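You operate a simulated robot arm through the tools that you are given. There is no shell and no other tool. Be economical: measure what you need, move in short steps, check, and stop when the job is done.

You run a simulated two-armed robot. Do the job below in one go: nothing can be reset, and whatever is moved stays where it is left.

## Task
Pick up the clear bag with one hand, pass it to the other hand and put it on the blue mat on desk sixty-two. Set down upright: clear bag.

Only the result counts: the job must be done as asked and must still hold three seconds after the hand-in. Knocking over, shifting, dropping, spilling or breaking anything else fails it.

## Robot
Two 7-joint arms with two-finger parallel grippers on one trunk, on a base that drives. Base frame: it is fixed to the floor where the robot stands at the start and does not move with it; the origin is under the middle of the robot, x ahead of it, y to its left, z up; the surface under the hand at the start is at about z = 760. Lengths are in mm, angles in degrees, forces in N, time in s.
The left shoulder is at the start at [60, 143, 926], the right one opposite. With the tool pointing down near the work surface each hand reaches from about 320 to 740 mm from the robot's upright axis, wherever it stands, measured 20 degrees to its own side. Places, roughly: blue mat on desk sixty-two [500, -1100, 800]; clear bag (12x5x12 cm) [700, -100, 800]. Payload 1.57 kg a hand.
The tool frame of a hand sits at the grasp point between the pads (the TCP): z along the fingers, y along the line on which they close. The tips reach 30 mm beyond it. Largest opening 110 mm; finger width 24, thickness 12; the body of the gripper, 48 by 112 mm, starts 78 mm behind the TCP.
Orientation is that of the tool frame in the base frame, as a unit quaternion [w, x, y, z]. With the fingers straight down and closing along the base's y, the tool's x points along the base's -x, its y along +y and its z along -z.

## Interface
- The arms move only by the tool nudge_tool. It takes "left_rows", "right_rows" or both (then of equal length, played together; a hand with none holds still); each is a list that holds one entry, the list of rows, each a list of 6 numbers: the shift along the base's x, y, z in mm, then the turn, a rotation vector about the base's x, y, z in degrees. In form: [[[x, y, z, rx, ry, rz], ...]]. A call has 1 to 12 rows; each row is the pose to reach, as a shift and turn from the pose commanded when the call began. "left_claw" and "right_claw" are, for a hand that has rows, the opening, from 0 (shut) to 1 (fully open), set as the call begins (left out, the last holds). Each row takes 0.2 s and may step no farther than 50 mm and 8.6 degrees from the row before; otherwise, or with a gripper value out of range, the whole call is refused. Where a pose cannot be reached the arm comes as near as it can. A force on the tool above 40 N (or 10 N above the force at the start of the call, whichever is more), or a blocked arm, ends the call early, and 0.2 s more pass. Each finger travels about 45 mm/s and halts on what it meets, pressing with about 39 N; the grip force reading is that of the motor and also rises with nothing between the fingers. The clock runs only during rows and for 0.2 s after the last one: add rows that repeat a pose to give the fingers time. It gives the time, the measured TCP pose, the force on the tool (base axes), the opening and the grip force at its end, in the units of the frame above (readings bear some noise), with the torque about the TCP (base axes, N m) and any sound that the robot's microphone picked up.
- Cameras (640 x 400 px; columns grow to the right, rows downward): "scene" is now at [61, -1.2, 1540.4]; the picture's right is [-0.05, -1.00, 0.00], its down [-0.76, 0.03, -0.65] and it looks along [0.65, -0.03, -0.76] (base axes); focal length 251 px, centre (320, 200). "left" rides on the left gripper at [70, -16, -141] in its tool frame; the picture's right is [0.23, 0.97, 0.00], its down [-0.86, 0.20, -0.48] and it looks along [-0.47, 0.11, 0.88] (tool axes); focal length 222 px, centre (320, 200). "right" rides on the right gripper at [70, 16, -141] in its tool frame; the picture's right is [-0.23, 0.97, 0.00], its down [-0.86, -0.20, -0.48] and it looks along [-0.47, -0.11, 0.88] (tool axes); focal length 222 px, centre (320, 200). There is no depth. A picture from a camera that has moved, and an enlarged one, comes with that camera's place and axes in the base frame and with its lens. The place of the scene camera against the robot may be out by one fixed shift of up to 18 mm in any direction.
- capture(camera): a new picture of that camera. The clock stands still meanwhile.
- lift_body(by): slides the trunk up (or, below 0, down) by that many mm; the arms and the scene camera ride with it, the base frame stays. It gives what a move gives, with no picture.
- base_move(legs): drives the robot by 1 to 6 legs, each [ahead, left, turn to the left] in mm, mm and degrees, along the robot's own axes; the way and the turn of a leg run together, so that a leg with both is an arc; at most 1500 mm and 180 degrees a leg. The arms and the cameras ride along, it lands a little off, and it stops where it bumps. It gives what a move gives.
- head_to(pan, tilt): turns the head with the scene camera to pan (to the left, within 86 degrees either way) and tilt (down, from -29 to 69), counted from straight ahead of the robot. It gives what a move gives.
- close_up(camera, box): a new picture of the part [left, top, right, bottom] of that camera's present view, enlarged. The clock stands still meanwhile.
- job_done(): hands the job in; it is judged then, once.

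Go step by step. Nothing tells you exact positions but the pictures and the camera data: compare them with the known pose of the tool, close in by small moves and look again before you grip or let go. The budget is 120 turns and 100 pictures, counting those below and the enlarged ones. Unless the task says otherwise, let go and move clear before handing in, and close with one line.

The tools are called after "Call:" as name(argument=value, ...) on one line, values as JSON. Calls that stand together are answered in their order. nudge_tool: Moves the arms, as the interface text tells. Its arguments: {"type":"object","properties":{"left_rows":{"type":"array","items":{"type":"array","items":{"type":"array","items":{"type":"number"}}}},"left_claw":{"type":"number"},"right_rows":{"type":"array","items":{"type":"array","items":{"type":"array","items":{"type":"number"}}}},"right_claw":{"type":"number"}},"required":[]} The other tools are called the same way: lift_body (by) slides the trunk up or down; base_move (legs) drives the base; head_to (pan, tilt) turns the head that bears the scene camera; capture (camera) takes a picture; close_up (camera, box) takes an enlarged picture of a part of a camera's view; job_done () hands the job in.

At the start:

```text
time_s: 0.0
left_position: [485.0, 117.2, 964.9]
left_ee_rot: [0.0, 0.0, 1.0, -0.001]
left_contact_force: [-0.6, 0.2, -0.5]
left_torque: [0.0, -0.01, -0.03]
left_finger_gap: 110.2
left_finger_force: 0.0
right_position: [476.5, -249.6, 995.2]
right_ee_rot: [0.001, 0.0, 1.0, 0.0]
right_contact_force: [-0.5, 0.9, -0.7]
right_torque: [-0.03, -0.02, 0.0]
right_finger_gap: 110.2
right_finger_force: 0.1
trunk travel left (down, up): [-525.0, 65.0]
robot x, y, heading: [2.1, -2.3, 0.0]
head pan, tilt: [-2.6, 49.3]
```

scene: 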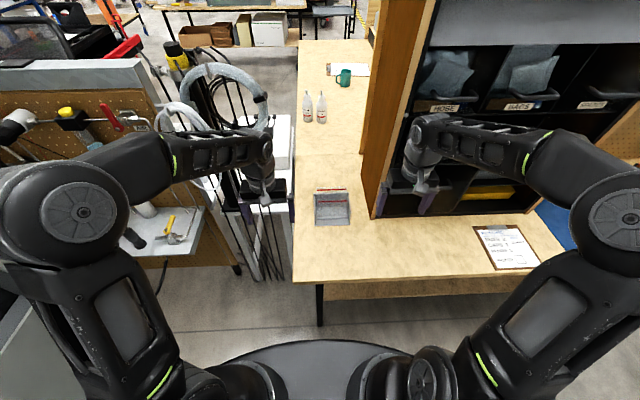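
right: 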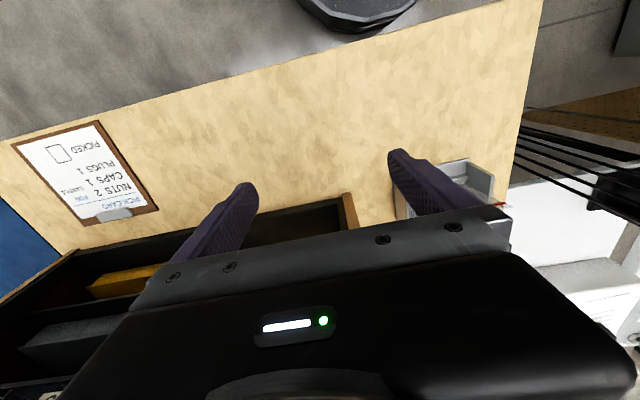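
left: 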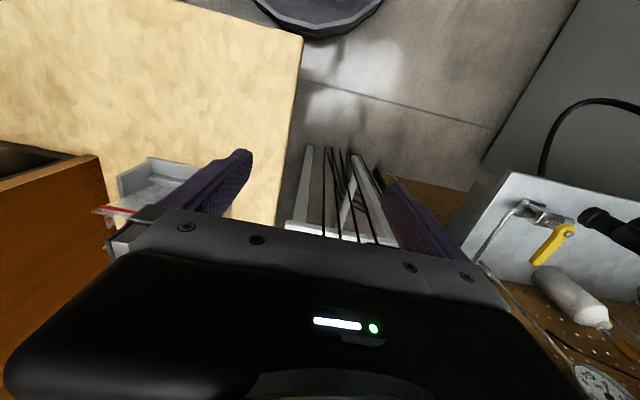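

I see a small grey holder near the desk's left edge, with a clear bag with a red zip inside it, roughly at [670,-80,800]. I'll zoom in on it and look toward the right for the blue mat.

Call:
close_up(camera="scene", box=[270, 160, 398, 240])

Call:
close_up(camera="left", box=[60, 120, 300, 270])

Call:
head_to(pan=-65, tilt=40)

Call:
capture(camera="scene")

```text
5.00 times, centred on (334, 200) of scene
camera zoom: at [61.0, -1.2, 1540.4], right [-0.05, -1.0, 0.0], down [-0.76, 0.03, -0.65], along [0.65, -0.03, -0.76], focal length 1253 px, centre (250, 200)
```

zoom: 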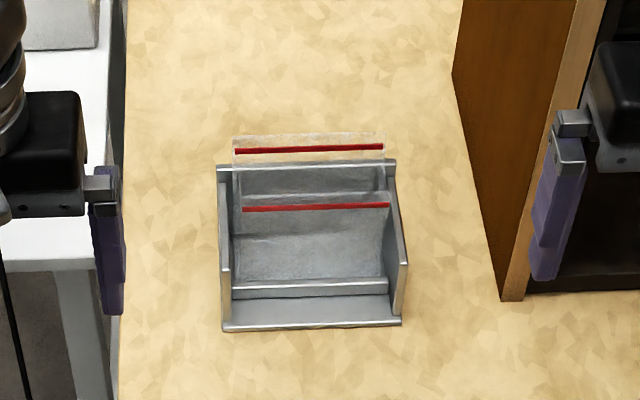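

```text
2.67 times, centred on (180, 195) of left
camera zoom: at [416.3, 100.7, 1108.0], right [-0.23, 0.97, 0.0], down [0.86, 0.2, 0.48], along [0.47, 0.11, -0.88], focal length 592 px, centre (693, 213)
```

zoom: 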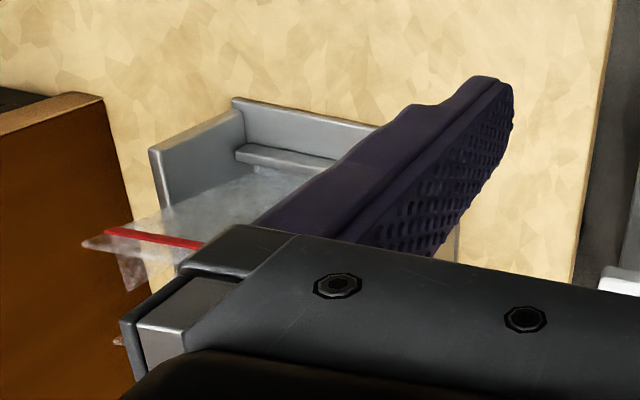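

```text
time_s: 1.3
left_position: [486.1, 117.7, 966.2]
left_ee_rot: [0.0, 0.001, 1.0, 0.0]
left_contact_force: [-0.1, 0.3, -0.7]
left_torque: [-0.01, 0.0, -0.02]
left_finger_gap: 110.1
left_finger_force: 0.0
right_position: [477.0, -250.2, 995.5]
right_ee_rot: [0.002, 0.0, 1.0, -0.001]
right_contact_force: [0.1, 0.3, -0.5]
right_torque: [-0.05, -0.02, 0.02]
right_finger_gap: 110.1
right_finger_force: 0.1
trunk travel left (down, up): [-525.0, 65.0]
robot x, y, heading: [-0.0, -1.9, 0.1]
head pan, tilt: [-65.0, 40.0]
```

```text
94 pictures are left
camera scene: at [19.4, -74.7, 1553.6], right [-0.91, -0.42, 0.0], down [-0.27, 0.58, -0.77], along [0.32, -0.69, -0.64], focal length 251 px, centre (320, 200)
```

scene: 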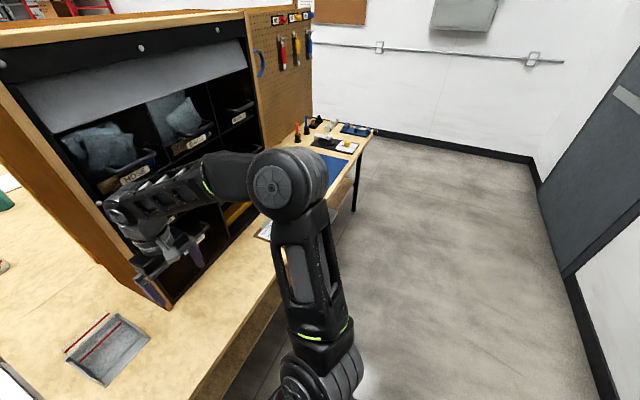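

The bag stands in an open-fronted holder, and the blue mat is far to the right beyond the shelf on the same long bench or a second one. I'll zoom in on both before moving.

Call:
close_up(camera="scene", box=[250, 100, 410, 200])

Call:
close_up(camera="scene", box=[40, 290, 184, 380])

Call:
head_to(pan=-8, tilt=49)

Call:
close_up(camera="scene", box=[275, 165, 355, 215])

```text
4.00 times, centred on (330, 150) of scene
camera zoom: at [19.4, -74.7, 1553.6], right [-0.91, -0.42, 0.0], down [-0.27, 0.58, -0.77], along [0.32, -0.69, -0.64], focal length 1002 px, centre (280, 400)
```

zoom: 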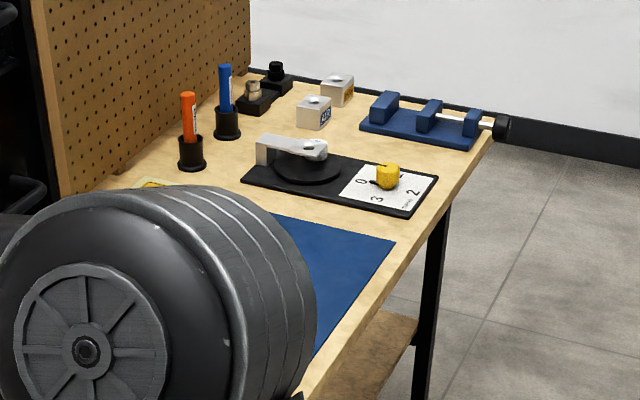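

```text
4.44 times, centred on (112, 335) of scene
camera zoom: at [19.4, -74.7, 1553.6], right [-0.91, -0.42, 0.0], down [-0.27, 0.58, -0.77], along [0.32, -0.69, -0.64], focal length 1114 px, centre (1244, -400)
```

zoom: 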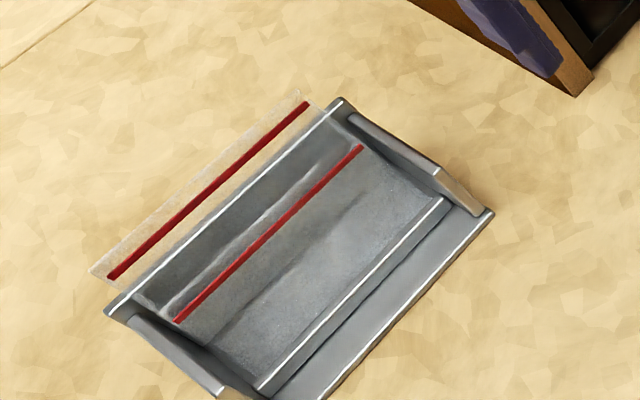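

```text
time_s: 2.6
left_position: [484.9, 117.9, 966.8]
left_ee_rot: [0.0, 0.0, 1.0, 0.001]
left_contact_force: [0.2, -0.1, 0.5]
left_torque: [-0.02, 0.03, 0.0]
left_finger_gap: 110.0
left_finger_force: 0.0
right_position: [477.1, -249.7, 996.0]
right_ee_rot: [0.001, 0.0, 1.0, -0.001]
right_contact_force: [-0.9, -0.7, -0.4]
right_torque: [0.0, -0.03, 0.0]
right_finger_gap: 110.0
right_finger_force: 0.1
trunk travel left (down, up): [-525.0, 65.0]
robot x, y, heading: [0.8, 1.0, -0.1]
head pan, tilt: [-8.0, 49.0]
```

```text
8.00 times, centred on (315, 190) of scene
camera zoom: at [60.5, -8.6, 1540.8], right [-0.14, -0.99, 0.0], down [-0.75, 0.11, -0.66], along [0.65, -0.09, -0.75], focal length 2005 px, centre (360, 280)
```

zoom: 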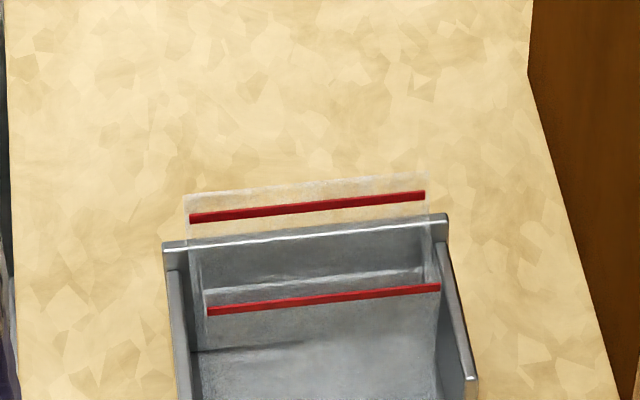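

The bag shows two red lines (front and back walls of an open bag, or two panels). I'll move the left hand forward for a side view with its camera.

Call:
nudge_tool(left_rows=[[[40, 10, 0, 0, 0, 0], [80, 20, 0, 0, 0, 0], [120, 30, 0, 0, 0, 0], [120, 30, 0, 0, 0, 0]]])

Call:
capture(camera="left")

```text
time_s: 3.6
left_position: [606.6, 146.5, 965.4]
left_ee_rot: [0.001, 0.0, 1.0, 0.0]
left_contact_force: [0.5, 0.8, -0.6]
left_torque: [0.03, -0.02, -0.01]
left_finger_gap: 109.9
left_finger_force: 0.0
right_position: [476.4, -251.1, 996.6]
right_ee_rot: [0.0, 0.0, 1.0, 0.001]
right_contact_force: [0.0, -0.3, 0.2]
right_torque: [0.0, 0.02, -0.02]
right_finger_gap: 110.0
right_finger_force: 0.0
trunk travel left (down, up): [-525.0, 65.0]
robot x, y, heading: [-0.3, 0.8, -0.1]
head pan, tilt: [-8.0, 49.0]
```

```text
90 pictures are left
camera left: at [536.8, 128.6, 1107.7], right [-0.23, 0.97, 0.0], down [0.86, 0.2, 0.48], along [0.47, 0.11, -0.88], focal length 222 px, centre (320, 200)
```

left: 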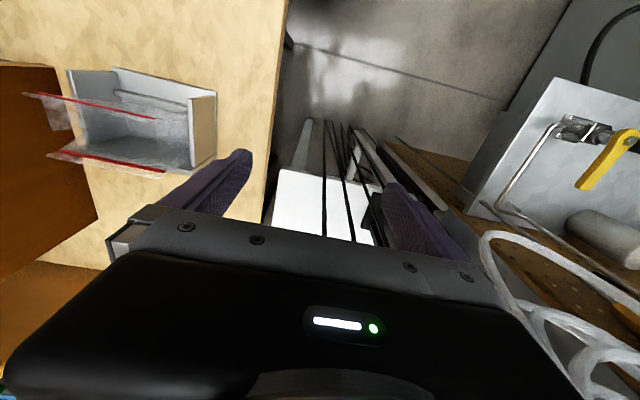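

Call:
close_up(camera="left", box=[10, 55, 234, 195])

```text
2.86 times, centred on (122, 125) of left
camera zoom: at [536.8, 128.6, 1107.7], right [-0.23, 0.97, 0.0], down [0.86, 0.2, 0.48], along [0.47, 0.11, -0.88], focal length 635 px, centre (886, 414)
```

zoom: 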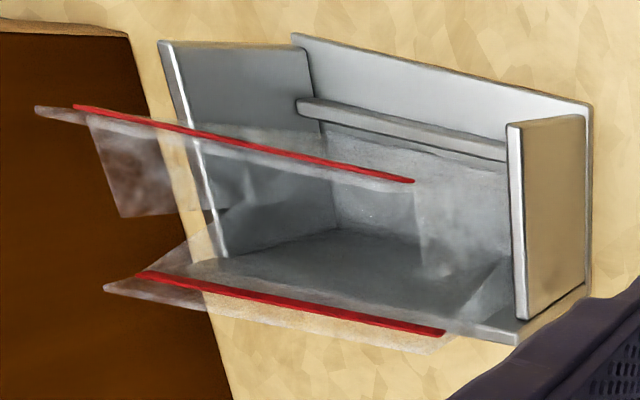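

The bag is an open pouch: mouth at x≈608–663, y≈-15 to -125, top z≈885, standing in a holder whose walls top out at z≈843. I'll turn the left hand 90° so it closes along x, while raising it.

Call:
nudge_tool(left_rows=[[[-5, -5, 5, 0, 0, -8.2], [-10, -10, 10, 0, 0, -16.4], [-15, -15, 15, 0, 0, -24.6], [-20, -20, 20, 0, 0, -32.8], [-25, -30, 25, 0, 0, -41], [-25, -35, 30, 0, 0, -49.2], [-25, -40, 35, 0, 0, -57.4], [-25, -45, 40, 0, 0, -65.6], [-25, -50, 40, 0, 0, -73.8], [-25, -55, 40, 0, 0, -82], [-25, -60, 40, 0, 0, -90], [-25, -60, 40, 0, 0, -90]]])

Call:
capture(camera="left")

Call:
capture(camera="scene")

```text
time_s: 6.2
left_position: [581.4, 88.6, 1004.3]
left_ee_rot: [-0.001, 0.707, 0.707, -0.001]
left_contact_force: [0.8, 0.4, 0.4]
left_torque: [-0.03, -0.02, 0.01]
left_finger_gap: 109.9
left_finger_force: 0.0
right_position: [477.3, -249.9, 996.6]
right_ee_rot: [0.001, 0.0, 1.0, 0.001]
right_contact_force: [0.5, -0.2, 0.2]
right_torque: [0.0, -0.02, -0.02]
right_finger_gap: 110.2
right_finger_force: 0.0
trunk travel left (down, up): [-525.0, 65.0]
robot x, y, heading: [-0.8, -0.3, 0.2]
head pan, tilt: [-8.0, 49.0]
```

```text
88 pictures are left
camera left: at [565.4, 156.2, 1146.1], right [0.97, 0.23, 0.0], down [0.2, -0.86, 0.48], along [0.11, -0.47, -0.88], focal length 222 px, centre (320, 200)
```

left: 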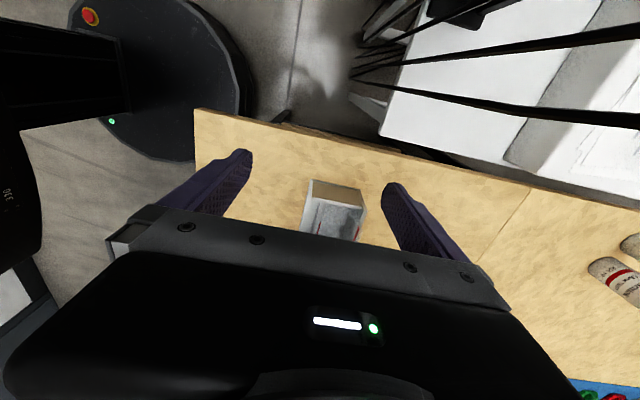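

```text
87 pictures are left
camera scene: at [60.5, -8.4, 1540.8], right [-0.14, -0.99, 0.0], down [-0.75, 0.1, -0.66], along [0.65, -0.09, -0.75], focal length 251 px, centre (320, 200)
```

scene: 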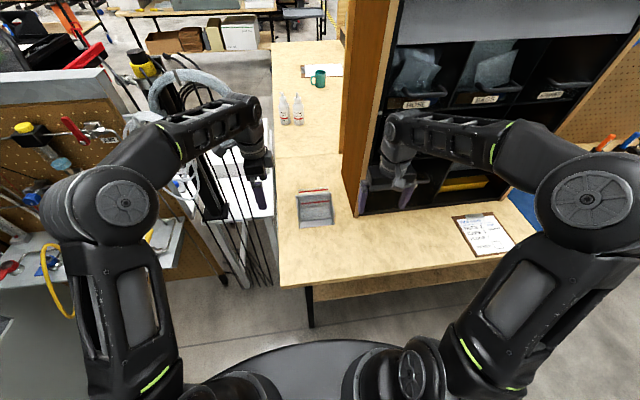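

The rotation worked. Now I'll tilt the hand outward 20° and bring it above the left half of the bag's mouth.

Call:
nudge_tool(left_rows=[[[15, -30, 0, -7, 0, 0], [30, -60, 0, -14, 0, 0], [45, -90, -10, -20, 0, 0], [55, -120, -25, -20, 0, 0], [55, -131, -40, -20, 0, 0], [55, -131, -40, -20, 0, 0]]])

Call:
capture(camera="left")

Call:
close_up(camera="scene", box=[235, 130, 395, 230])

```text
time_s: 7.6
left_position: [635.1, -43.0, 963.9]
left_ee_rot: [0.122, 0.697, 0.696, -0.124]
left_contact_force: [0.4, -0.8, 1.2]
left_torque: [-0.04, 0.0, -0.05]
left_finger_gap: 109.9
left_finger_force: 0.1
right_position: [476.8, -249.9, 995.6]
right_ee_rot: [0.001, 0.0, 1.0, 0.0]
right_contact_force: [-0.2, 0.4, -0.7]
right_torque: [0.01, -0.04, 0.04]
right_finger_gap: 110.0
right_finger_force: 0.2
trunk travel left (down, up): [-525.0, 65.0]
robot x, y, heading: [-0.8, 2.8, -0.1]
head pan, tilt: [-8.0, 49.0]
```

```text
86 pictures are left
camera left: at [618.9, 69.4, 1073.7], right [0.97, 0.21, -0.08], down [0.2, -0.64, 0.74], along [0.11, -0.74, -0.67], focal length 222 px, centre (320, 200)
```

left: 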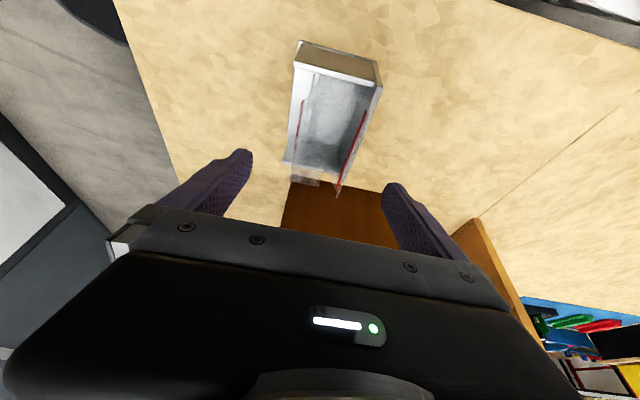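

```text
4.00 times, centred on (315, 180) of scene
camera zoom: at [60.5, -8.6, 1540.8], right [-0.14, -0.99, 0.0], down [-0.75, 0.11, -0.66], along [0.65, -0.09, -0.75], focal length 1002 px, centre (340, 280)
```

zoom: 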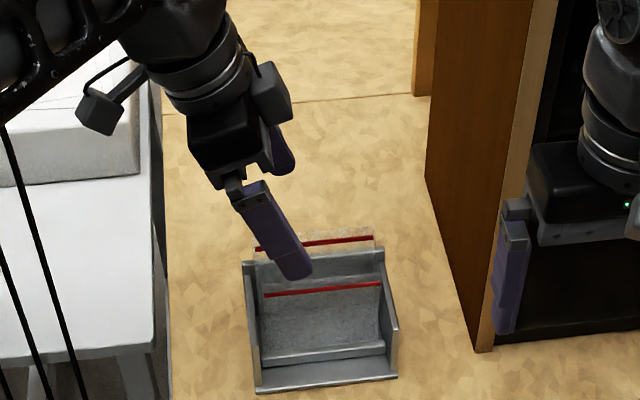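

The hand is above the bag. I'll zoom in to check the alignment in x and y from the hand camera.

Call:
close_up(camera="left", box=[220, 30, 460, 230])

```text
2.00 times, centred on (340, 130) of left
camera zoom: at [618.9, 69.4, 1073.7], right [0.97, 0.21, -0.08], down [0.2, -0.64, 0.74], along [0.11, -0.74, -0.67], focal length 444 px, centre (280, 340)
```

zoom: 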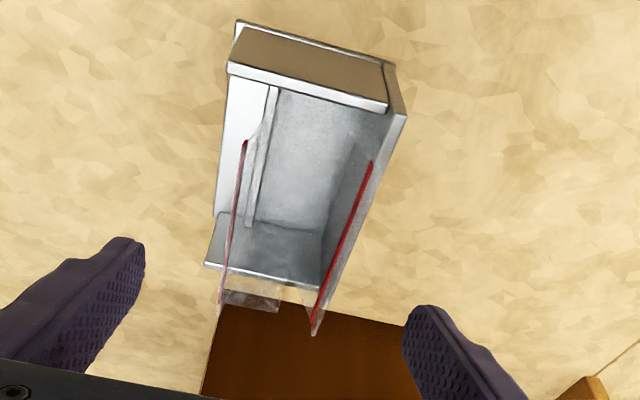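

Alignment confirmed: mouth centred at x≈636, left end y≈-20. Descending so the fingers straddle both panels with tips just above the holder walls.

Call:
nudge_tool(left_rows=[[[0, 0, -25, 0, 0, 0], [0, 0, -50, 0, 0, 0], [0, 0, -70, 0, 0, 0], [0, 0, -82, 0, 0, 0], [0, 0, -82, 0, 0, 0]]])

Call:
capture(camera="left")

Call:
close_up(camera="scene", box=[255, 150, 375, 225])

```text
time_s: 8.8
left_position: [636.2, -41.5, 882.9]
left_ee_rot: [0.122, 0.697, 0.696, -0.122]
left_contact_force: [-0.3, 0.3, 0.0]
left_torque: [0.01, 0.0, 0.01]
left_finger_gap: 110.0
left_finger_force: 0.0
right_position: [475.9, -250.5, 996.9]
right_ee_rot: [0.001, 0.0, 1.0, 0.0]
right_contact_force: [0.2, 0.0, -0.2]
right_torque: [0.03, -0.01, 0.01]
right_finger_gap: 110.2
right_finger_force: 0.0
trunk travel left (down, up): [-525.0, 65.0]
robot x, y, heading: [-0.7, 0.1, 0.2]
head pan, tilt: [-8.0, 49.0]
```

```text
83 pictures are left
camera left: at [619.9, 70.5, 993.3], right [0.97, 0.21, -0.08], down [0.2, -0.64, 0.74], along [0.11, -0.74, -0.67], focal length 222 px, centre (320, 200)
```

left: 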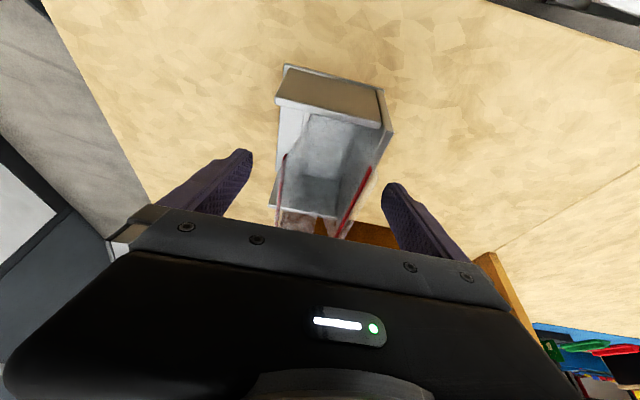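

```text
5.33 times, centred on (315, 188) of scene
camera zoom: at [60.5, -8.5, 1540.8], right [-0.14, -0.99, 0.0], down [-0.75, 0.1, -0.66], along [0.65, -0.09, -0.75], focal length 1336 px, centre (347, 267)
```

zoom: 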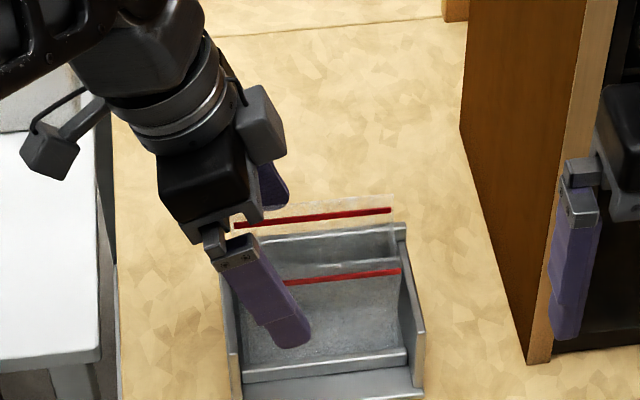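

The fingers straddle both panels and nothing is touching. Closing gently with time for the fingers.

Call:
nudge_tool(left_rows=[[[0, 0, 0, 0, 0, 0], [0, 0, 0, 0, 0, 0], [0, 0, 0, 0, 0, 0], [0, 0, 0, 0, 0, 0]]], left_claw=0.4)

Call:
close_up(camera="left", box=[180, 50, 460, 250])

```text
time_s: 9.8
left_position: [635.9, -42.3, 883.9]
left_ee_rot: [0.123, 0.696, 0.697, -0.122]
left_contact_force: [0.1, 0.1, 0.4]
left_torque: [0.0, -0.02, -0.02]
left_finger_gap: 44.4
left_finger_force: 0.6
right_position: [475.8, -249.2, 995.2]
right_ee_rot: [0.001, 0.0, 1.0, 0.0]
right_contact_force: [0.4, -1.1, 0.3]
right_torque: [-0.01, 0.04, -0.01]
right_finger_gap: 109.9
right_finger_force: 0.0
trunk travel left (down, up): [-525.0, 65.0]
robot x, y, heading: [0.1, 0.3, -0.1]
head pan, tilt: [-8.0, 49.0]
```

```text
2.00 times, centred on (320, 150) of left
camera zoom: at [619.9, 70.4, 993.5], right [0.97, 0.21, -0.08], down [0.2, -0.64, 0.74], along [0.11, -0.74, -0.67], focal length 444 px, centre (320, 300)
```

zoom: 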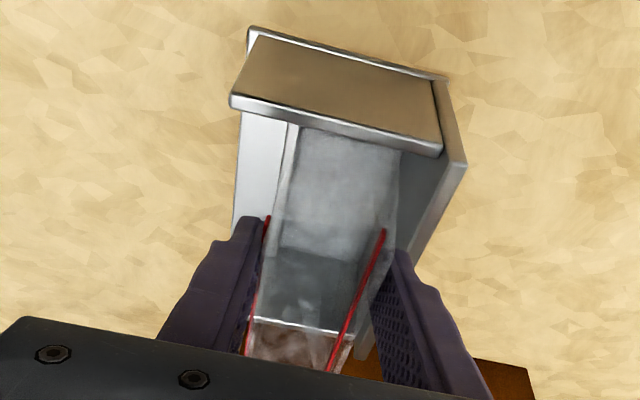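

The panels flex inward as it closes. I'll close fully.

Call:
nudge_tool(left_rows=[[[0, 0, 0, 0, 0, 0], [0, 0, 0, 0, 0, 0], [0, 0, 0, 0, 0, 0], [0, 0, 0, 0, 0, 0], [0, 0, 0, 0, 0, 0]]], left_claw=0.0)

Call:
close_up(camera="left", box=[180, 50, 460, 250])

Call:
close_up(camera="scene", box=[255, 150, 375, 225])

```text
time_s: 11.0
left_position: [635.4, -41.8, 884.2]
left_ee_rot: [0.122, 0.697, 0.696, -0.123]
left_contact_force: [1.9, 0.6, 3.1]
left_torque: [0.02, -0.14, -0.01]
left_finger_gap: 14.4
left_finger_force: 30.4
right_position: [477.2, -250.3, 996.1]
right_ee_rot: [0.001, 0.001, 1.0, -0.001]
right_contact_force: [0.7, 0.7, 0.4]
right_torque: [0.01, -0.01, -0.01]
right_finger_gap: 110.1
right_finger_force: 0.1
trunk travel left (down, up): [-525.0, 65.0]
robot x, y, heading: [1.4, -2.4, -0.1]
head pan, tilt: [-8.0, 49.0]
```

```text
2.00 times, centred on (320, 150) of left
camera zoom: at [620.0, 70.5, 993.8], right [0.97, 0.21, -0.08], down [0.2, -0.64, 0.74], along [0.11, -0.74, -0.67], focal length 444 px, centre (320, 300)
```

zoom: 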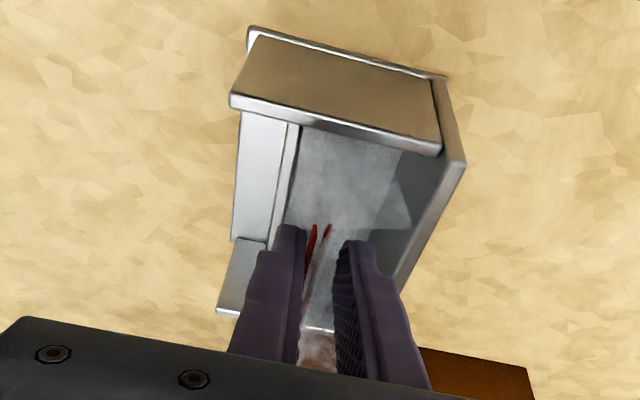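

```text
5.33 times, centred on (315, 188) of scene
camera zoom: at [60.5, -8.4, 1540.8], right [-0.14, -0.99, 0.0], down [-0.75, 0.1, -0.66], along [0.65, -0.09, -0.75], focal length 1336 px, centre (347, 267)
```

zoom: 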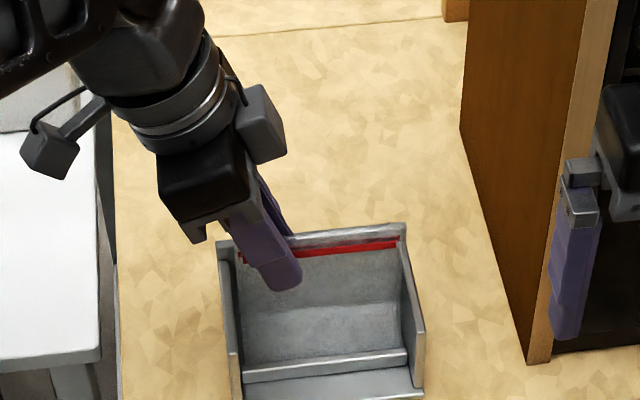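

The bag's mouth is pinched with a 30 N grip. Lifting slowly straight up.

Call:
nudge_tool(left_rows=[[[0, 0, 5, 0, 0, 0], [0, 0, 15, 0, 0, 0], [0, 0, 30, 0, 0, 0], [0, 0, 50, 0, 0, 0], [0, 0, 70, 0, 0, 0], [0, 0, 70, 0, 0, 0]]])

Call:
close_up(camera="scene", box=[235, 130, 395, 230])

```text
time_s: 12.4
left_position: [635.4, -41.3, 952.5]
left_ee_rot: [0.123, 0.697, 0.696, -0.122]
left_contact_force: [0.4, 0.6, -0.4]
left_torque: [0.0, -0.03, 0.02]
left_finger_gap: 6.9
left_finger_force: 26.8
right_position: [476.9, -251.6, 995.6]
right_ee_rot: [0.0, 0.0, 1.0, 0.0]
right_contact_force: [-1.3, -0.5, 0.1]
right_torque: [0.02, 0.01, 0.03]
right_finger_gap: 110.3
right_finger_force: 0.0
trunk travel left (down, up): [-525.0, 65.0]
robot x, y, heading: [1.6, -2.8, -0.1]
head pan, tilt: [-8.0, 49.0]
```

```text
4.00 times, centred on (315, 180) of scene
camera zoom: at [60.7, -8.5, 1540.8], right [-0.14, -0.99, 0.0], down [-0.75, 0.11, -0.66], along [0.65, -0.09, -0.75], focal length 1002 px, centre (340, 280)
```

zoom: 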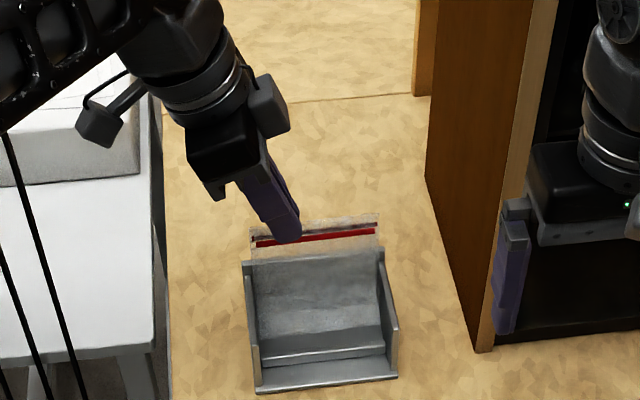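

The gap shrank to 7 mm; the bag seems to follow. I'll confirm with the hand camera.

Call:
close_up(camera="left", box=[180, 30, 460, 230])

Call:
close_up(camera="scene", box=[280, 170, 344, 210])

```text
2.00 times, centred on (320, 130) of left
camera zoom: at [619.4, 71.9, 1062.2], right [0.97, 0.21, -0.08], down [0.2, -0.64, 0.74], along [0.11, -0.74, -0.67], focal length 444 px, centre (320, 340)
```

zoom: 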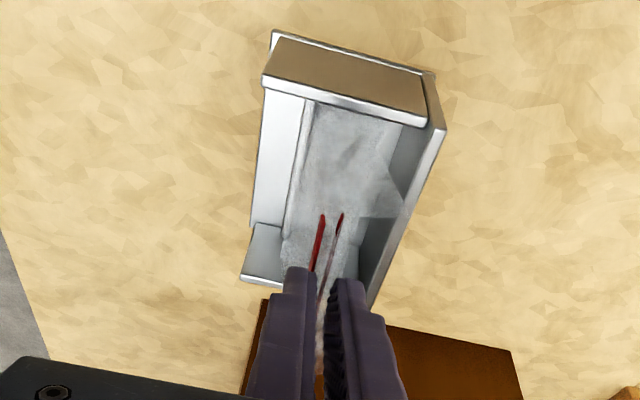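

```text
10.00 times, centred on (312, 190) of scene
camera zoom: at [60.7, -8.5, 1540.8], right [-0.14, -0.99, 0.0], down [-0.75, 0.11, -0.66], along [0.65, -0.09, -0.75], focal length 2506 px, centre (400, 300)
```

zoom: 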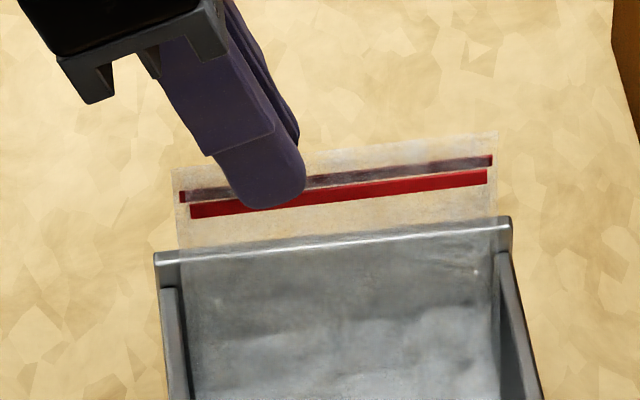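

The zips sit at z≈918 while the tips end near 924, so the bag slipped and only the top few mm is held. I'll lower it back to the holder floor, loosen to ~45 mm and take a deeper grip.

Call:
nudge_tool(left_rows=[[[0, 0, -15, 0, 0, 0], [0, 0, -28, 0, 0, 0], [0, 0, -38, 0, 0, 0], [0, 0, -40, 0, 0, 0], [0, 0, -40, 0, 0, 0]]])

Call:
close_up(camera="scene", box=[275, 165, 355, 215])

```text
time_s: 13.6
left_position: [635.1, -43.3, 914.6]
left_ee_rot: [0.121, 0.697, 0.696, -0.122]
left_contact_force: [1.5, 0.3, 16.3]
left_torque: [-0.16, 0.42, -0.09]
left_finger_gap: 9.3
left_finger_force: 27.6
right_position: [476.2, -250.3, 996.2]
right_ee_rot: [0.001, 0.0, 1.0, 0.0]
right_contact_force: [0.6, -0.1, -0.8]
right_torque: [0.0, 0.01, 0.0]
right_finger_gap: 109.9
right_finger_force: 0.1
trunk travel left (down, up): [-525.0, 65.0]
robot x, y, heading: [-0.5, 1.0, 0.2]
head pan, tilt: [-8.0, 49.0]
```

```text
8.00 times, centred on (315, 190) of scene
camera zoom: at [59.6, -8.6, 1540.7], right [-0.14, -0.99, 0.0], down [-0.75, 0.11, -0.66], along [0.65, -0.09, -0.75], focal length 2005 px, centre (360, 280)
```

zoom: 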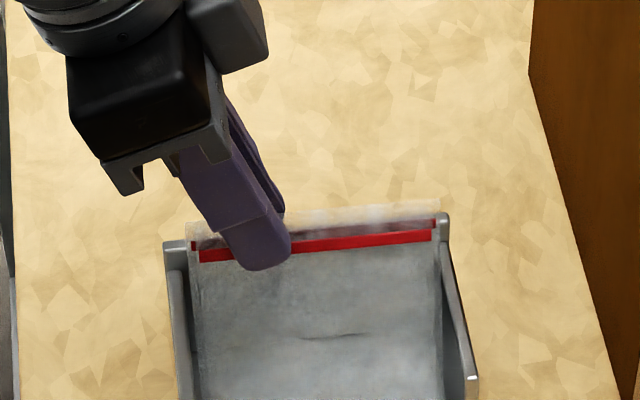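

The bag is back on the holder floor (16 N push). Easing up slightly and opening partway.

Call:
nudge_tool(left_rows=[[[0, 0, 3, 0, 0, 0], [0, 0, 3, 0, 0, 0], [0, 0, 3, 0, 0, 0], [0, 0, 3, 0, 0, 0], [0, 0, 3, 0, 0, 0]]], left_claw=0.6)

Call:
close_up(camera="scene", box=[275, 165, 355, 215])

Call:
close_up(camera="left", box=[180, 30, 460, 230])

```text
time_s: 14.8
left_position: [634.4, -43.3, 916.6]
left_ee_rot: [0.123, 0.696, 0.696, -0.123]
left_contact_force: [-0.6, -0.3, -0.8]
left_torque: [-0.03, -0.01, -0.01]
left_finger_gap: 66.1
left_finger_force: 0.1
right_position: [476.1, -250.7, 995.5]
right_ee_rot: [0.001, 0.0, 1.0, 0.0]
right_contact_force: [0.6, -1.2, 0.2]
right_torque: [0.03, 0.01, 0.03]
right_finger_gap: 109.8
right_finger_force: 0.0
trunk travel left (down, up): [-525.0, 65.0]
robot x, y, heading: [-0.0, 3.8, 0.2]
head pan, tilt: [-8.0, 49.0]
```

```text
8.00 times, centred on (315, 190) of scene
camera zoom: at [60.5, -8.5, 1540.8], right [-0.14, -0.99, 0.0], down [-0.75, 0.11, -0.66], along [0.65, -0.09, -0.75], focal length 2005 px, centre (360, 280)
```

zoom: 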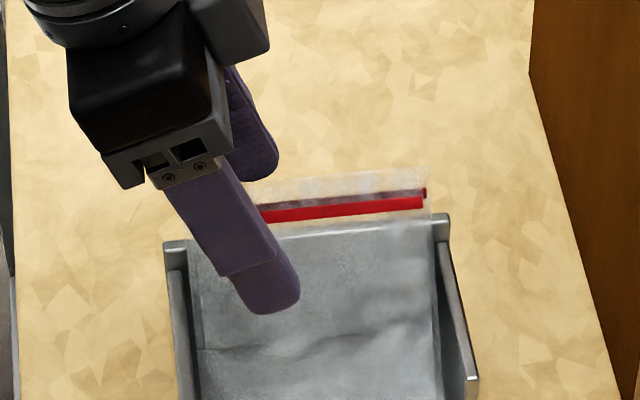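

```text
2.00 times, centred on (320, 130) of left
camera zoom: at [618.7, 69.8, 1027.6], right [0.97, 0.21, -0.08], down [0.2, -0.64, 0.74], along [0.11, -0.74, -0.67], focal length 444 px, centre (320, 340)
```

zoom: 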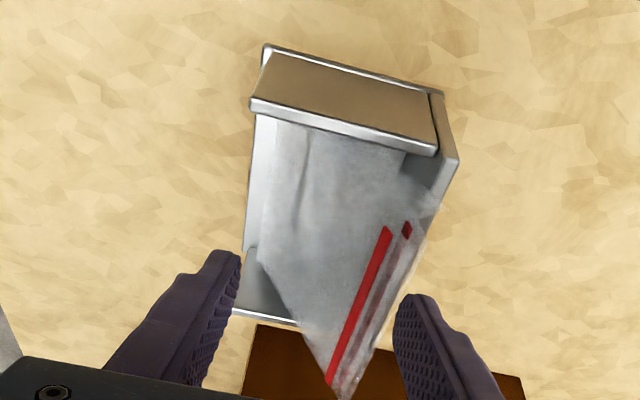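

The bag stays folded, with both zips now close together at x≈653–660, z≈882, leaning back. I'll recentre at x≈655 and descend deeper over it.

Call:
nudge_tool(left_rows=[[[20, 0, 0, 0, 0, 0], [20, 0, -15, 0, 0, 0], [20, 0, -28, 0, 0, 0], [20, 0, -37, 0, 0, 0], [20, 0, -37, 0, 0, 0]]])

Call:
close_up(camera="left", box=[180, 30, 460, 230])

Call:
close_up(camera="scene", box=[275, 165, 355, 215])

```text
time_s: 16.0
left_position: [656.6, -42.7, 878.6]
left_ee_rot: [0.122, 0.696, 0.696, -0.123]
left_contact_force: [0.8, 0.1, 1.4]
left_torque: [0.0, 0.01, 0.0]
left_finger_gap: 65.9
left_finger_force: 0.2
right_position: [477.4, -251.1, 995.3]
right_ee_rot: [0.0, 0.0, 1.0, -0.001]
right_contact_force: [0.2, 0.0, 0.9]
right_torque: [0.0, 0.0, 0.04]
right_finger_gap: 110.1
right_finger_force: 0.0
trunk travel left (down, up): [-525.0, 65.0]
robot x, y, heading: [3.0, 0.1, 0.3]
head pan, tilt: [-8.0, 49.0]
```

```text
2.00 times, centred on (320, 130) of left
camera zoom: at [641.0, 70.7, 988.5], right [0.97, 0.21, -0.08], down [0.2, -0.64, 0.74], along [0.11, -0.74, -0.67], focal length 444 px, centre (320, 340)
```

zoom: 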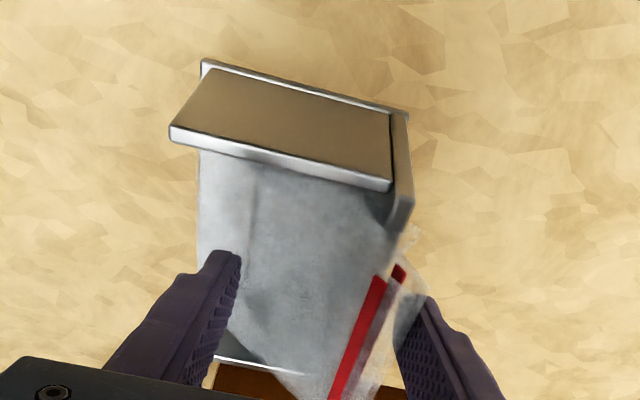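

```text
8.00 times, centred on (315, 190) of scene
camera zoom: at [60.7, -8.5, 1540.7], right [-0.14, -0.99, 0.0], down [-0.75, 0.11, -0.66], along [0.65, -0.09, -0.75], focal length 2005 px, centre (360, 280)
```

zoom: 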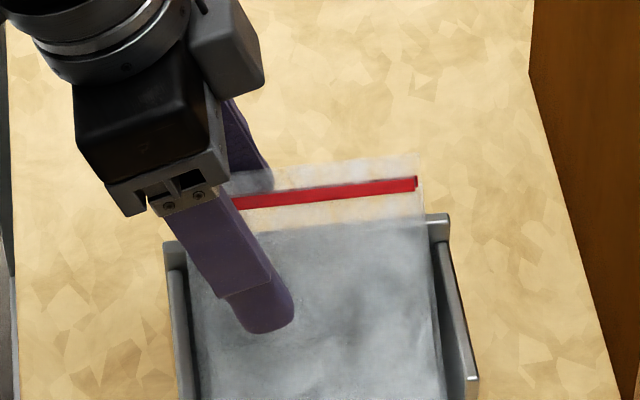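

The bag's top lies between the fingers. I'll close partway to ~22 mm to straighten the bag, then slide down inside the holder before gripping.

Call:
nudge_tool(left_rows=[[[0, 0, 0, 0, 0, 0], [0, 0, 0, 0, 0, 0], [0, 0, 0, 0, 0, 0], [-3, 0, 0, 0, 0, 0], [-8, 0, 0, 0, 0, 0]]], left_claw=0.2)

Call:
close_up(camera="left", box=[180, 30, 460, 230])

Call:
close_up(camera="scene", box=[275, 165, 355, 215])

```text
time_s: 17.2
left_position: [648.5, -42.8, 880.7]
left_ee_rot: [0.123, 0.697, 0.696, -0.123]
left_contact_force: [-0.8, -0.2, 0.1]
left_torque: [0.02, -0.01, -0.07]
left_finger_gap: 23.3
left_finger_force: 0.5
right_position: [477.3, -250.0, 996.7]
right_ee_rot: [0.0, 0.0, 1.0, -0.001]
right_contact_force: [0.5, 0.1, -0.5]
right_torque: [0.0, -0.01, -0.01]
right_finger_gap: 110.0
right_finger_force: 0.0
trunk travel left (down, up): [-525.0, 65.0]
robot x, y, heading: [0.4, 2.7, -0.2]
head pan, tilt: [-8.0, 49.0]
```

```text
2.00 times, centred on (320, 130) of left
camera zoom: at [632.4, 71.0, 990.0], right [0.97, 0.21, -0.08], down [0.2, -0.64, 0.74], along [0.11, -0.74, -0.67], focal length 444 px, centre (320, 340)
```

zoom: 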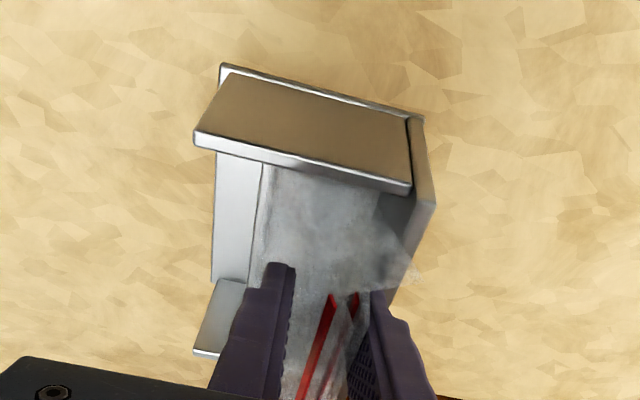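

```text
8.00 times, centred on (315, 190) of scene
camera zoom: at [60.4, -8.5, 1540.7], right [-0.14, -0.99, 0.0], down [-0.75, 0.11, -0.66], along [0.65, -0.09, -0.75], focal length 2005 px, centre (360, 280)
```

zoom: 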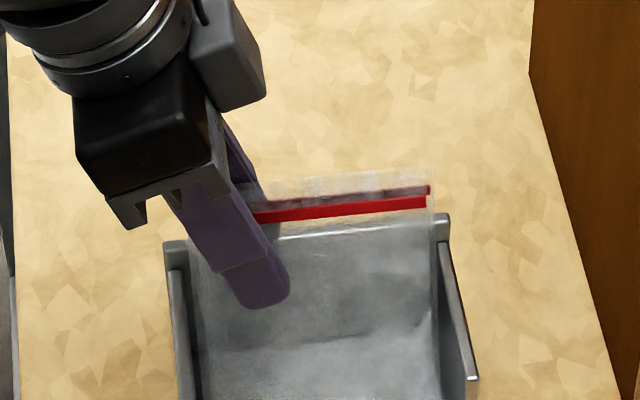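

Both zips are between the fingers. Now sliding 8 mm forward and 27 mm down for a deeper grip.

Call:
nudge_tool(left_rows=[[[-8, -2, 0, 0, 0, 0], [-8, -2, -9, 0, 0, 0], [-8, -2, -18, 0, 0, 0], [-8, -2, -27, 0, 0, 0], [-8, -2, -27, 0, 0, 0]]])

Call:
close_up(camera="left", box=[180, 30, 460, 230])

Call:
close_up(camera="scene", box=[275, 165, 355, 215])

```text
time_s: 18.1
left_position: [642.4, -46.6, 867.9]
left_ee_rot: [0.13, 0.695, 0.697, -0.122]
left_contact_force: [-5.0, 2.7, 18.6]
left_torque: [0.46, 1.04, -0.02]
left_finger_gap: 24.3
left_finger_force: 35.5
right_position: [476.8, -249.9, 996.0]
right_ee_rot: [0.001, 0.0, 1.0, 0.0]
right_contact_force: [0.0, 0.1, -0.2]
right_torque: [0.03, 0.03, 0.0]
right_finger_gap: 109.9
right_finger_force: 0.1
trunk travel left (down, up): [-525.0, 65.0]
robot x, y, heading: [-0.7, 2.4, 0.2]
head pan, tilt: [-8.0, 49.0]
stopped in row 4 (left hand): the force on the tool passed its limit at 46 N (the readings are from after the stop); the commanded pose is now the measured one
```

```text
2.00 times, centred on (320, 130) of left
camera zoom: at [625.4, 68.4, 976.9], right [0.97, 0.22, -0.07], down [0.19, -0.63, 0.75], along [0.12, -0.74, -0.66], focal length 444 px, centre (320, 340)
```

zoom: 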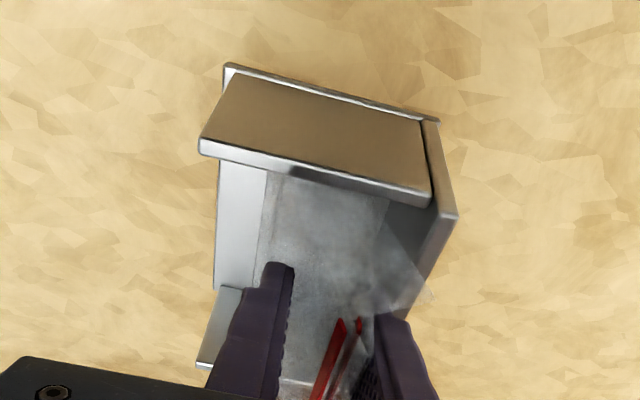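

```text
8.00 times, centred on (315, 190) of scene
camera zoom: at [59.4, -8.3, 1540.9], right [-0.14, -0.99, 0.0], down [-0.75, 0.1, -0.66], along [0.65, -0.09, -0.75], focal length 2005 px, centre (360, 280)
```

zoom: 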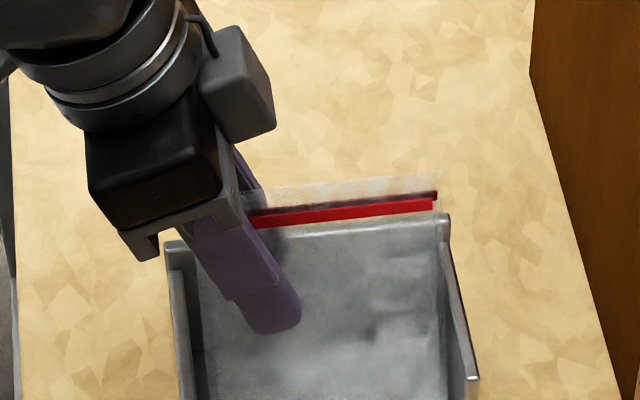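

A fingertip met the holder's back wall (holder did not visibly move). The zips are at z≈888 and tips at ≈840, so this is deep enough: back off 5 mm and close.

Call:
nudge_tool(left_rows=[[[0, 0, 5, 0, 0, 0], [0, 0, 5, 0, 0, 0]]])

Call:
nudge_tool(left_rows=[[[0, 0, 0, 0, 0, 0], [0, 0, 0, 0, 0, 0], [0, 0, 0, 0, 0, 0], [0, 0, 0, 0, 0, 0], [0, 0, 0, 0, 0, 0], [0, 0, 0, 0, 0, 0]]], left_claw=0.0)

Call:
close_up(camera="left", box=[180, 30, 460, 230])

Call:
close_up(camera="scene", box=[275, 165, 355, 215])

```text
time_s: 18.7
left_position: [643.3, -45.4, 869.2]
left_ee_rot: [0.128, 0.696, 0.696, -0.121]
left_contact_force: [-1.0, -0.7, 3.7]
left_torque: [-0.28, 0.23, -0.04]
left_finger_gap: 23.6
left_finger_force: 35.6
right_position: [476.9, -251.3, 995.4]
right_ee_rot: [0.001, 0.0, 1.0, 0.0]
right_contact_force: [0.3, -0.4, 0.0]
right_torque: [-0.04, 0.01, 0.01]
right_finger_gap: 110.0
right_finger_force: 0.1
trunk travel left (down, up): [-525.0, 65.0]
robot x, y, heading: [1.0, 2.6, 0.2]
head pan, tilt: [-8.0, 49.0]
```

```text
time_s: 20.1
left_position: [643.6, -44.5, 869.1]
left_ee_rot: [0.129, 0.695, 0.697, -0.122]
left_contact_force: [-0.1, 0.6, 1.8]
left_torque: [0.1, 0.09, -0.01]
left_finger_gap: 23.5
left_finger_force: 35.8
right_position: [477.2, -249.2, 996.2]
right_ee_rot: [0.0, 0.0, 1.0, -0.001]
right_contact_force: [0.1, -1.2, -0.1]
right_torque: [-0.02, -0.03, 0.01]
right_finger_gap: 109.9
right_finger_force: 0.0
trunk travel left (down, up): [-525.0, 65.0]
robot x, y, heading: [-0.5, 3.3, 0.3]
head pan, tilt: [-8.0, 49.0]
```

```text
2.00 times, centred on (320, 130) of left
camera zoom: at [626.3, 69.0, 978.8], right [0.97, 0.22, -0.07], down [0.19, -0.63, 0.75], along [0.12, -0.74, -0.66], focal length 444 px, centre (320, 340)
```

zoom: 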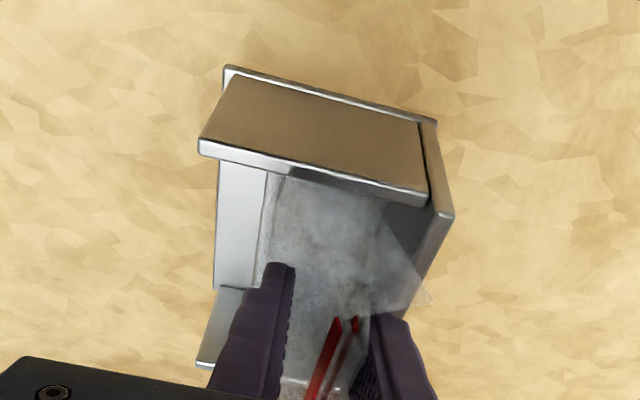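

```text
8.00 times, centred on (315, 190) of scene
camera zoom: at [60.4, -8.4, 1540.8], right [-0.14, -0.99, 0.0], down [-0.75, 0.1, -0.66], along [0.65, -0.09, -0.75], focal length 2005 px, centre (360, 280)
```

zoom: 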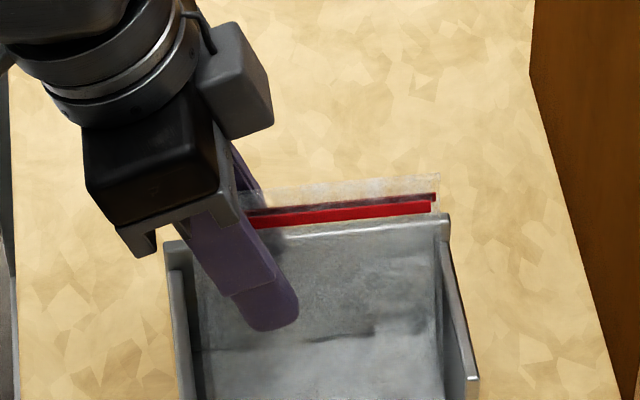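

The fingers are stopped at 23.5 mm with 36 N, so they are squeezing something solid. I'll lift a little and check that only the bag moves.

Call:
nudge_tool(left_rows=[[[0, 0, 4, 0, 0, 0], [0, 0, 8, 0, 0, 0], [0, 0, 14, 0, 0, 0], [0, 0, 20, 0, 0, 0], [0, 0, 20, 0, 0, 0]]])

Call:
close_up(camera="left", box=[180, 30, 460, 230])

Call:
close_up(camera="scene", box=[275, 165, 355, 215])

```text
time_s: 21.3
left_position: [643.5, -46.7, 890.4]
left_ee_rot: [0.128, 0.696, 0.696, -0.123]
left_contact_force: [-0.2, -0.3, -0.9]
left_torque: [-0.01, 0.02, 0.01]
left_finger_gap: 23.0
left_finger_force: 35.5
right_position: [476.6, -249.7, 996.6]
right_ee_rot: [0.001, 0.0, 1.0, 0.0]
right_contact_force: [-0.3, 0.5, 0.0]
right_torque: [-0.02, -0.01, -0.01]
right_finger_gap: 109.8
right_finger_force: 0.1
trunk travel left (down, up): [-525.0, 65.0]
robot x, y, heading: [-0.7, -3.6, -0.1]
head pan, tilt: [-8.0, 49.0]
```

```text
2.00 times, centred on (320, 130) of left
camera zoom: at [626.1, 67.6, 998.8], right [0.97, 0.22, -0.07], down [0.19, -0.63, 0.75], along [0.12, -0.74, -0.66], focal length 444 px, centre (320, 340)
```

zoom: 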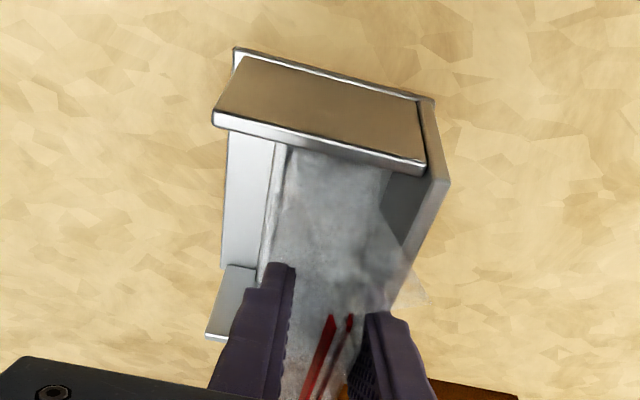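

```text
8.00 times, centred on (315, 190) of scene
camera zoom: at [60.6, -8.5, 1540.8], right [-0.14, -0.99, 0.0], down [-0.75, 0.1, -0.66], along [0.65, -0.09, -0.75], focal length 2005 px, centre (360, 280)
```

zoom: 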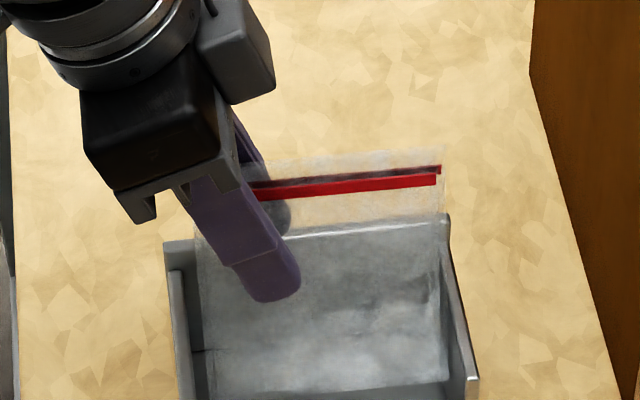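

The zips stay fixed relative to the fingers and the holder stays put: the bag is coming along. Lifting clear of the holder.

Call:
nudge_tool(left_rows=[[[0, 0, 10, 0, 0, 0], [0, 0, 22, 0, 0, 0], [0, 0, 36, 0, 0, 0], [0, 0, 52, 0, 0, 0], [0, 0, 70, 0, 0, 0], [0, 0, 90, 0, 0, 0], [0, 0, 110, 0, 0, 0], [0, 0, 130, 0, 0, 0], [0, 0, 130, 0, 0, 0]]])

Call:
capture(camera="left")

Call:
capture(camera="scene")

```text
time_s: 23.3
left_position: [643.5, -45.6, 1017.3]
left_ee_rot: [0.129, 0.695, 0.696, -0.122]
left_contact_force: [0.1, 0.0, -0.7]
left_torque: [0.0, -0.01, -0.02]
left_finger_gap: 22.6
left_finger_force: 35.2
right_position: [477.3, -250.1, 995.0]
right_ee_rot: [0.0, 0.0, 1.0, 0.0]
right_contact_force: [0.2, -1.0, -0.1]
right_torque: [0.0, 0.01, 0.0]
right_finger_gap: 110.0
right_finger_force: 0.1
trunk travel left (down, up): [-525.0, 65.0]
robot x, y, heading: [-4.4, -2.2, -0.0]
head pan, tilt: [-8.0, 49.0]
```

```text
62 pictures are left
camera left: at [625.3, 68.5, 1127.6], right [0.97, 0.22, -0.07], down [0.19, -0.63, 0.75], along [0.12, -0.74, -0.66], focal length 222 px, centre (320, 200)
```

left: 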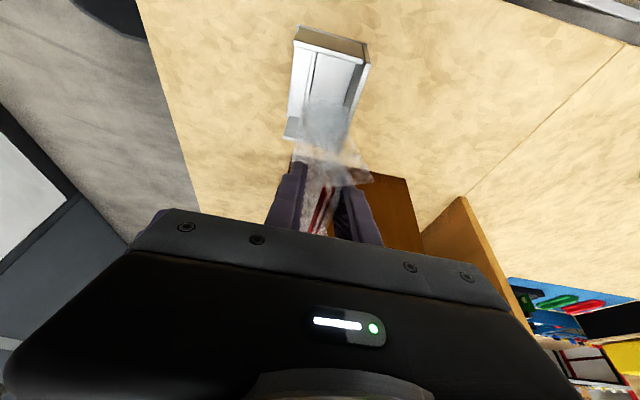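

```text
61 pictures are left
camera scene: at [60.7, -8.5, 1540.8], right [-0.14, -0.99, 0.0], down [-0.75, 0.1, -0.66], along [0.65, -0.09, -0.75], focal length 251 px, centre (320, 200)
```

scene: 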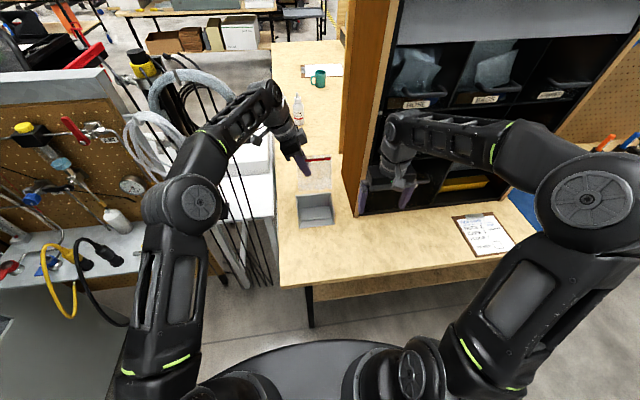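

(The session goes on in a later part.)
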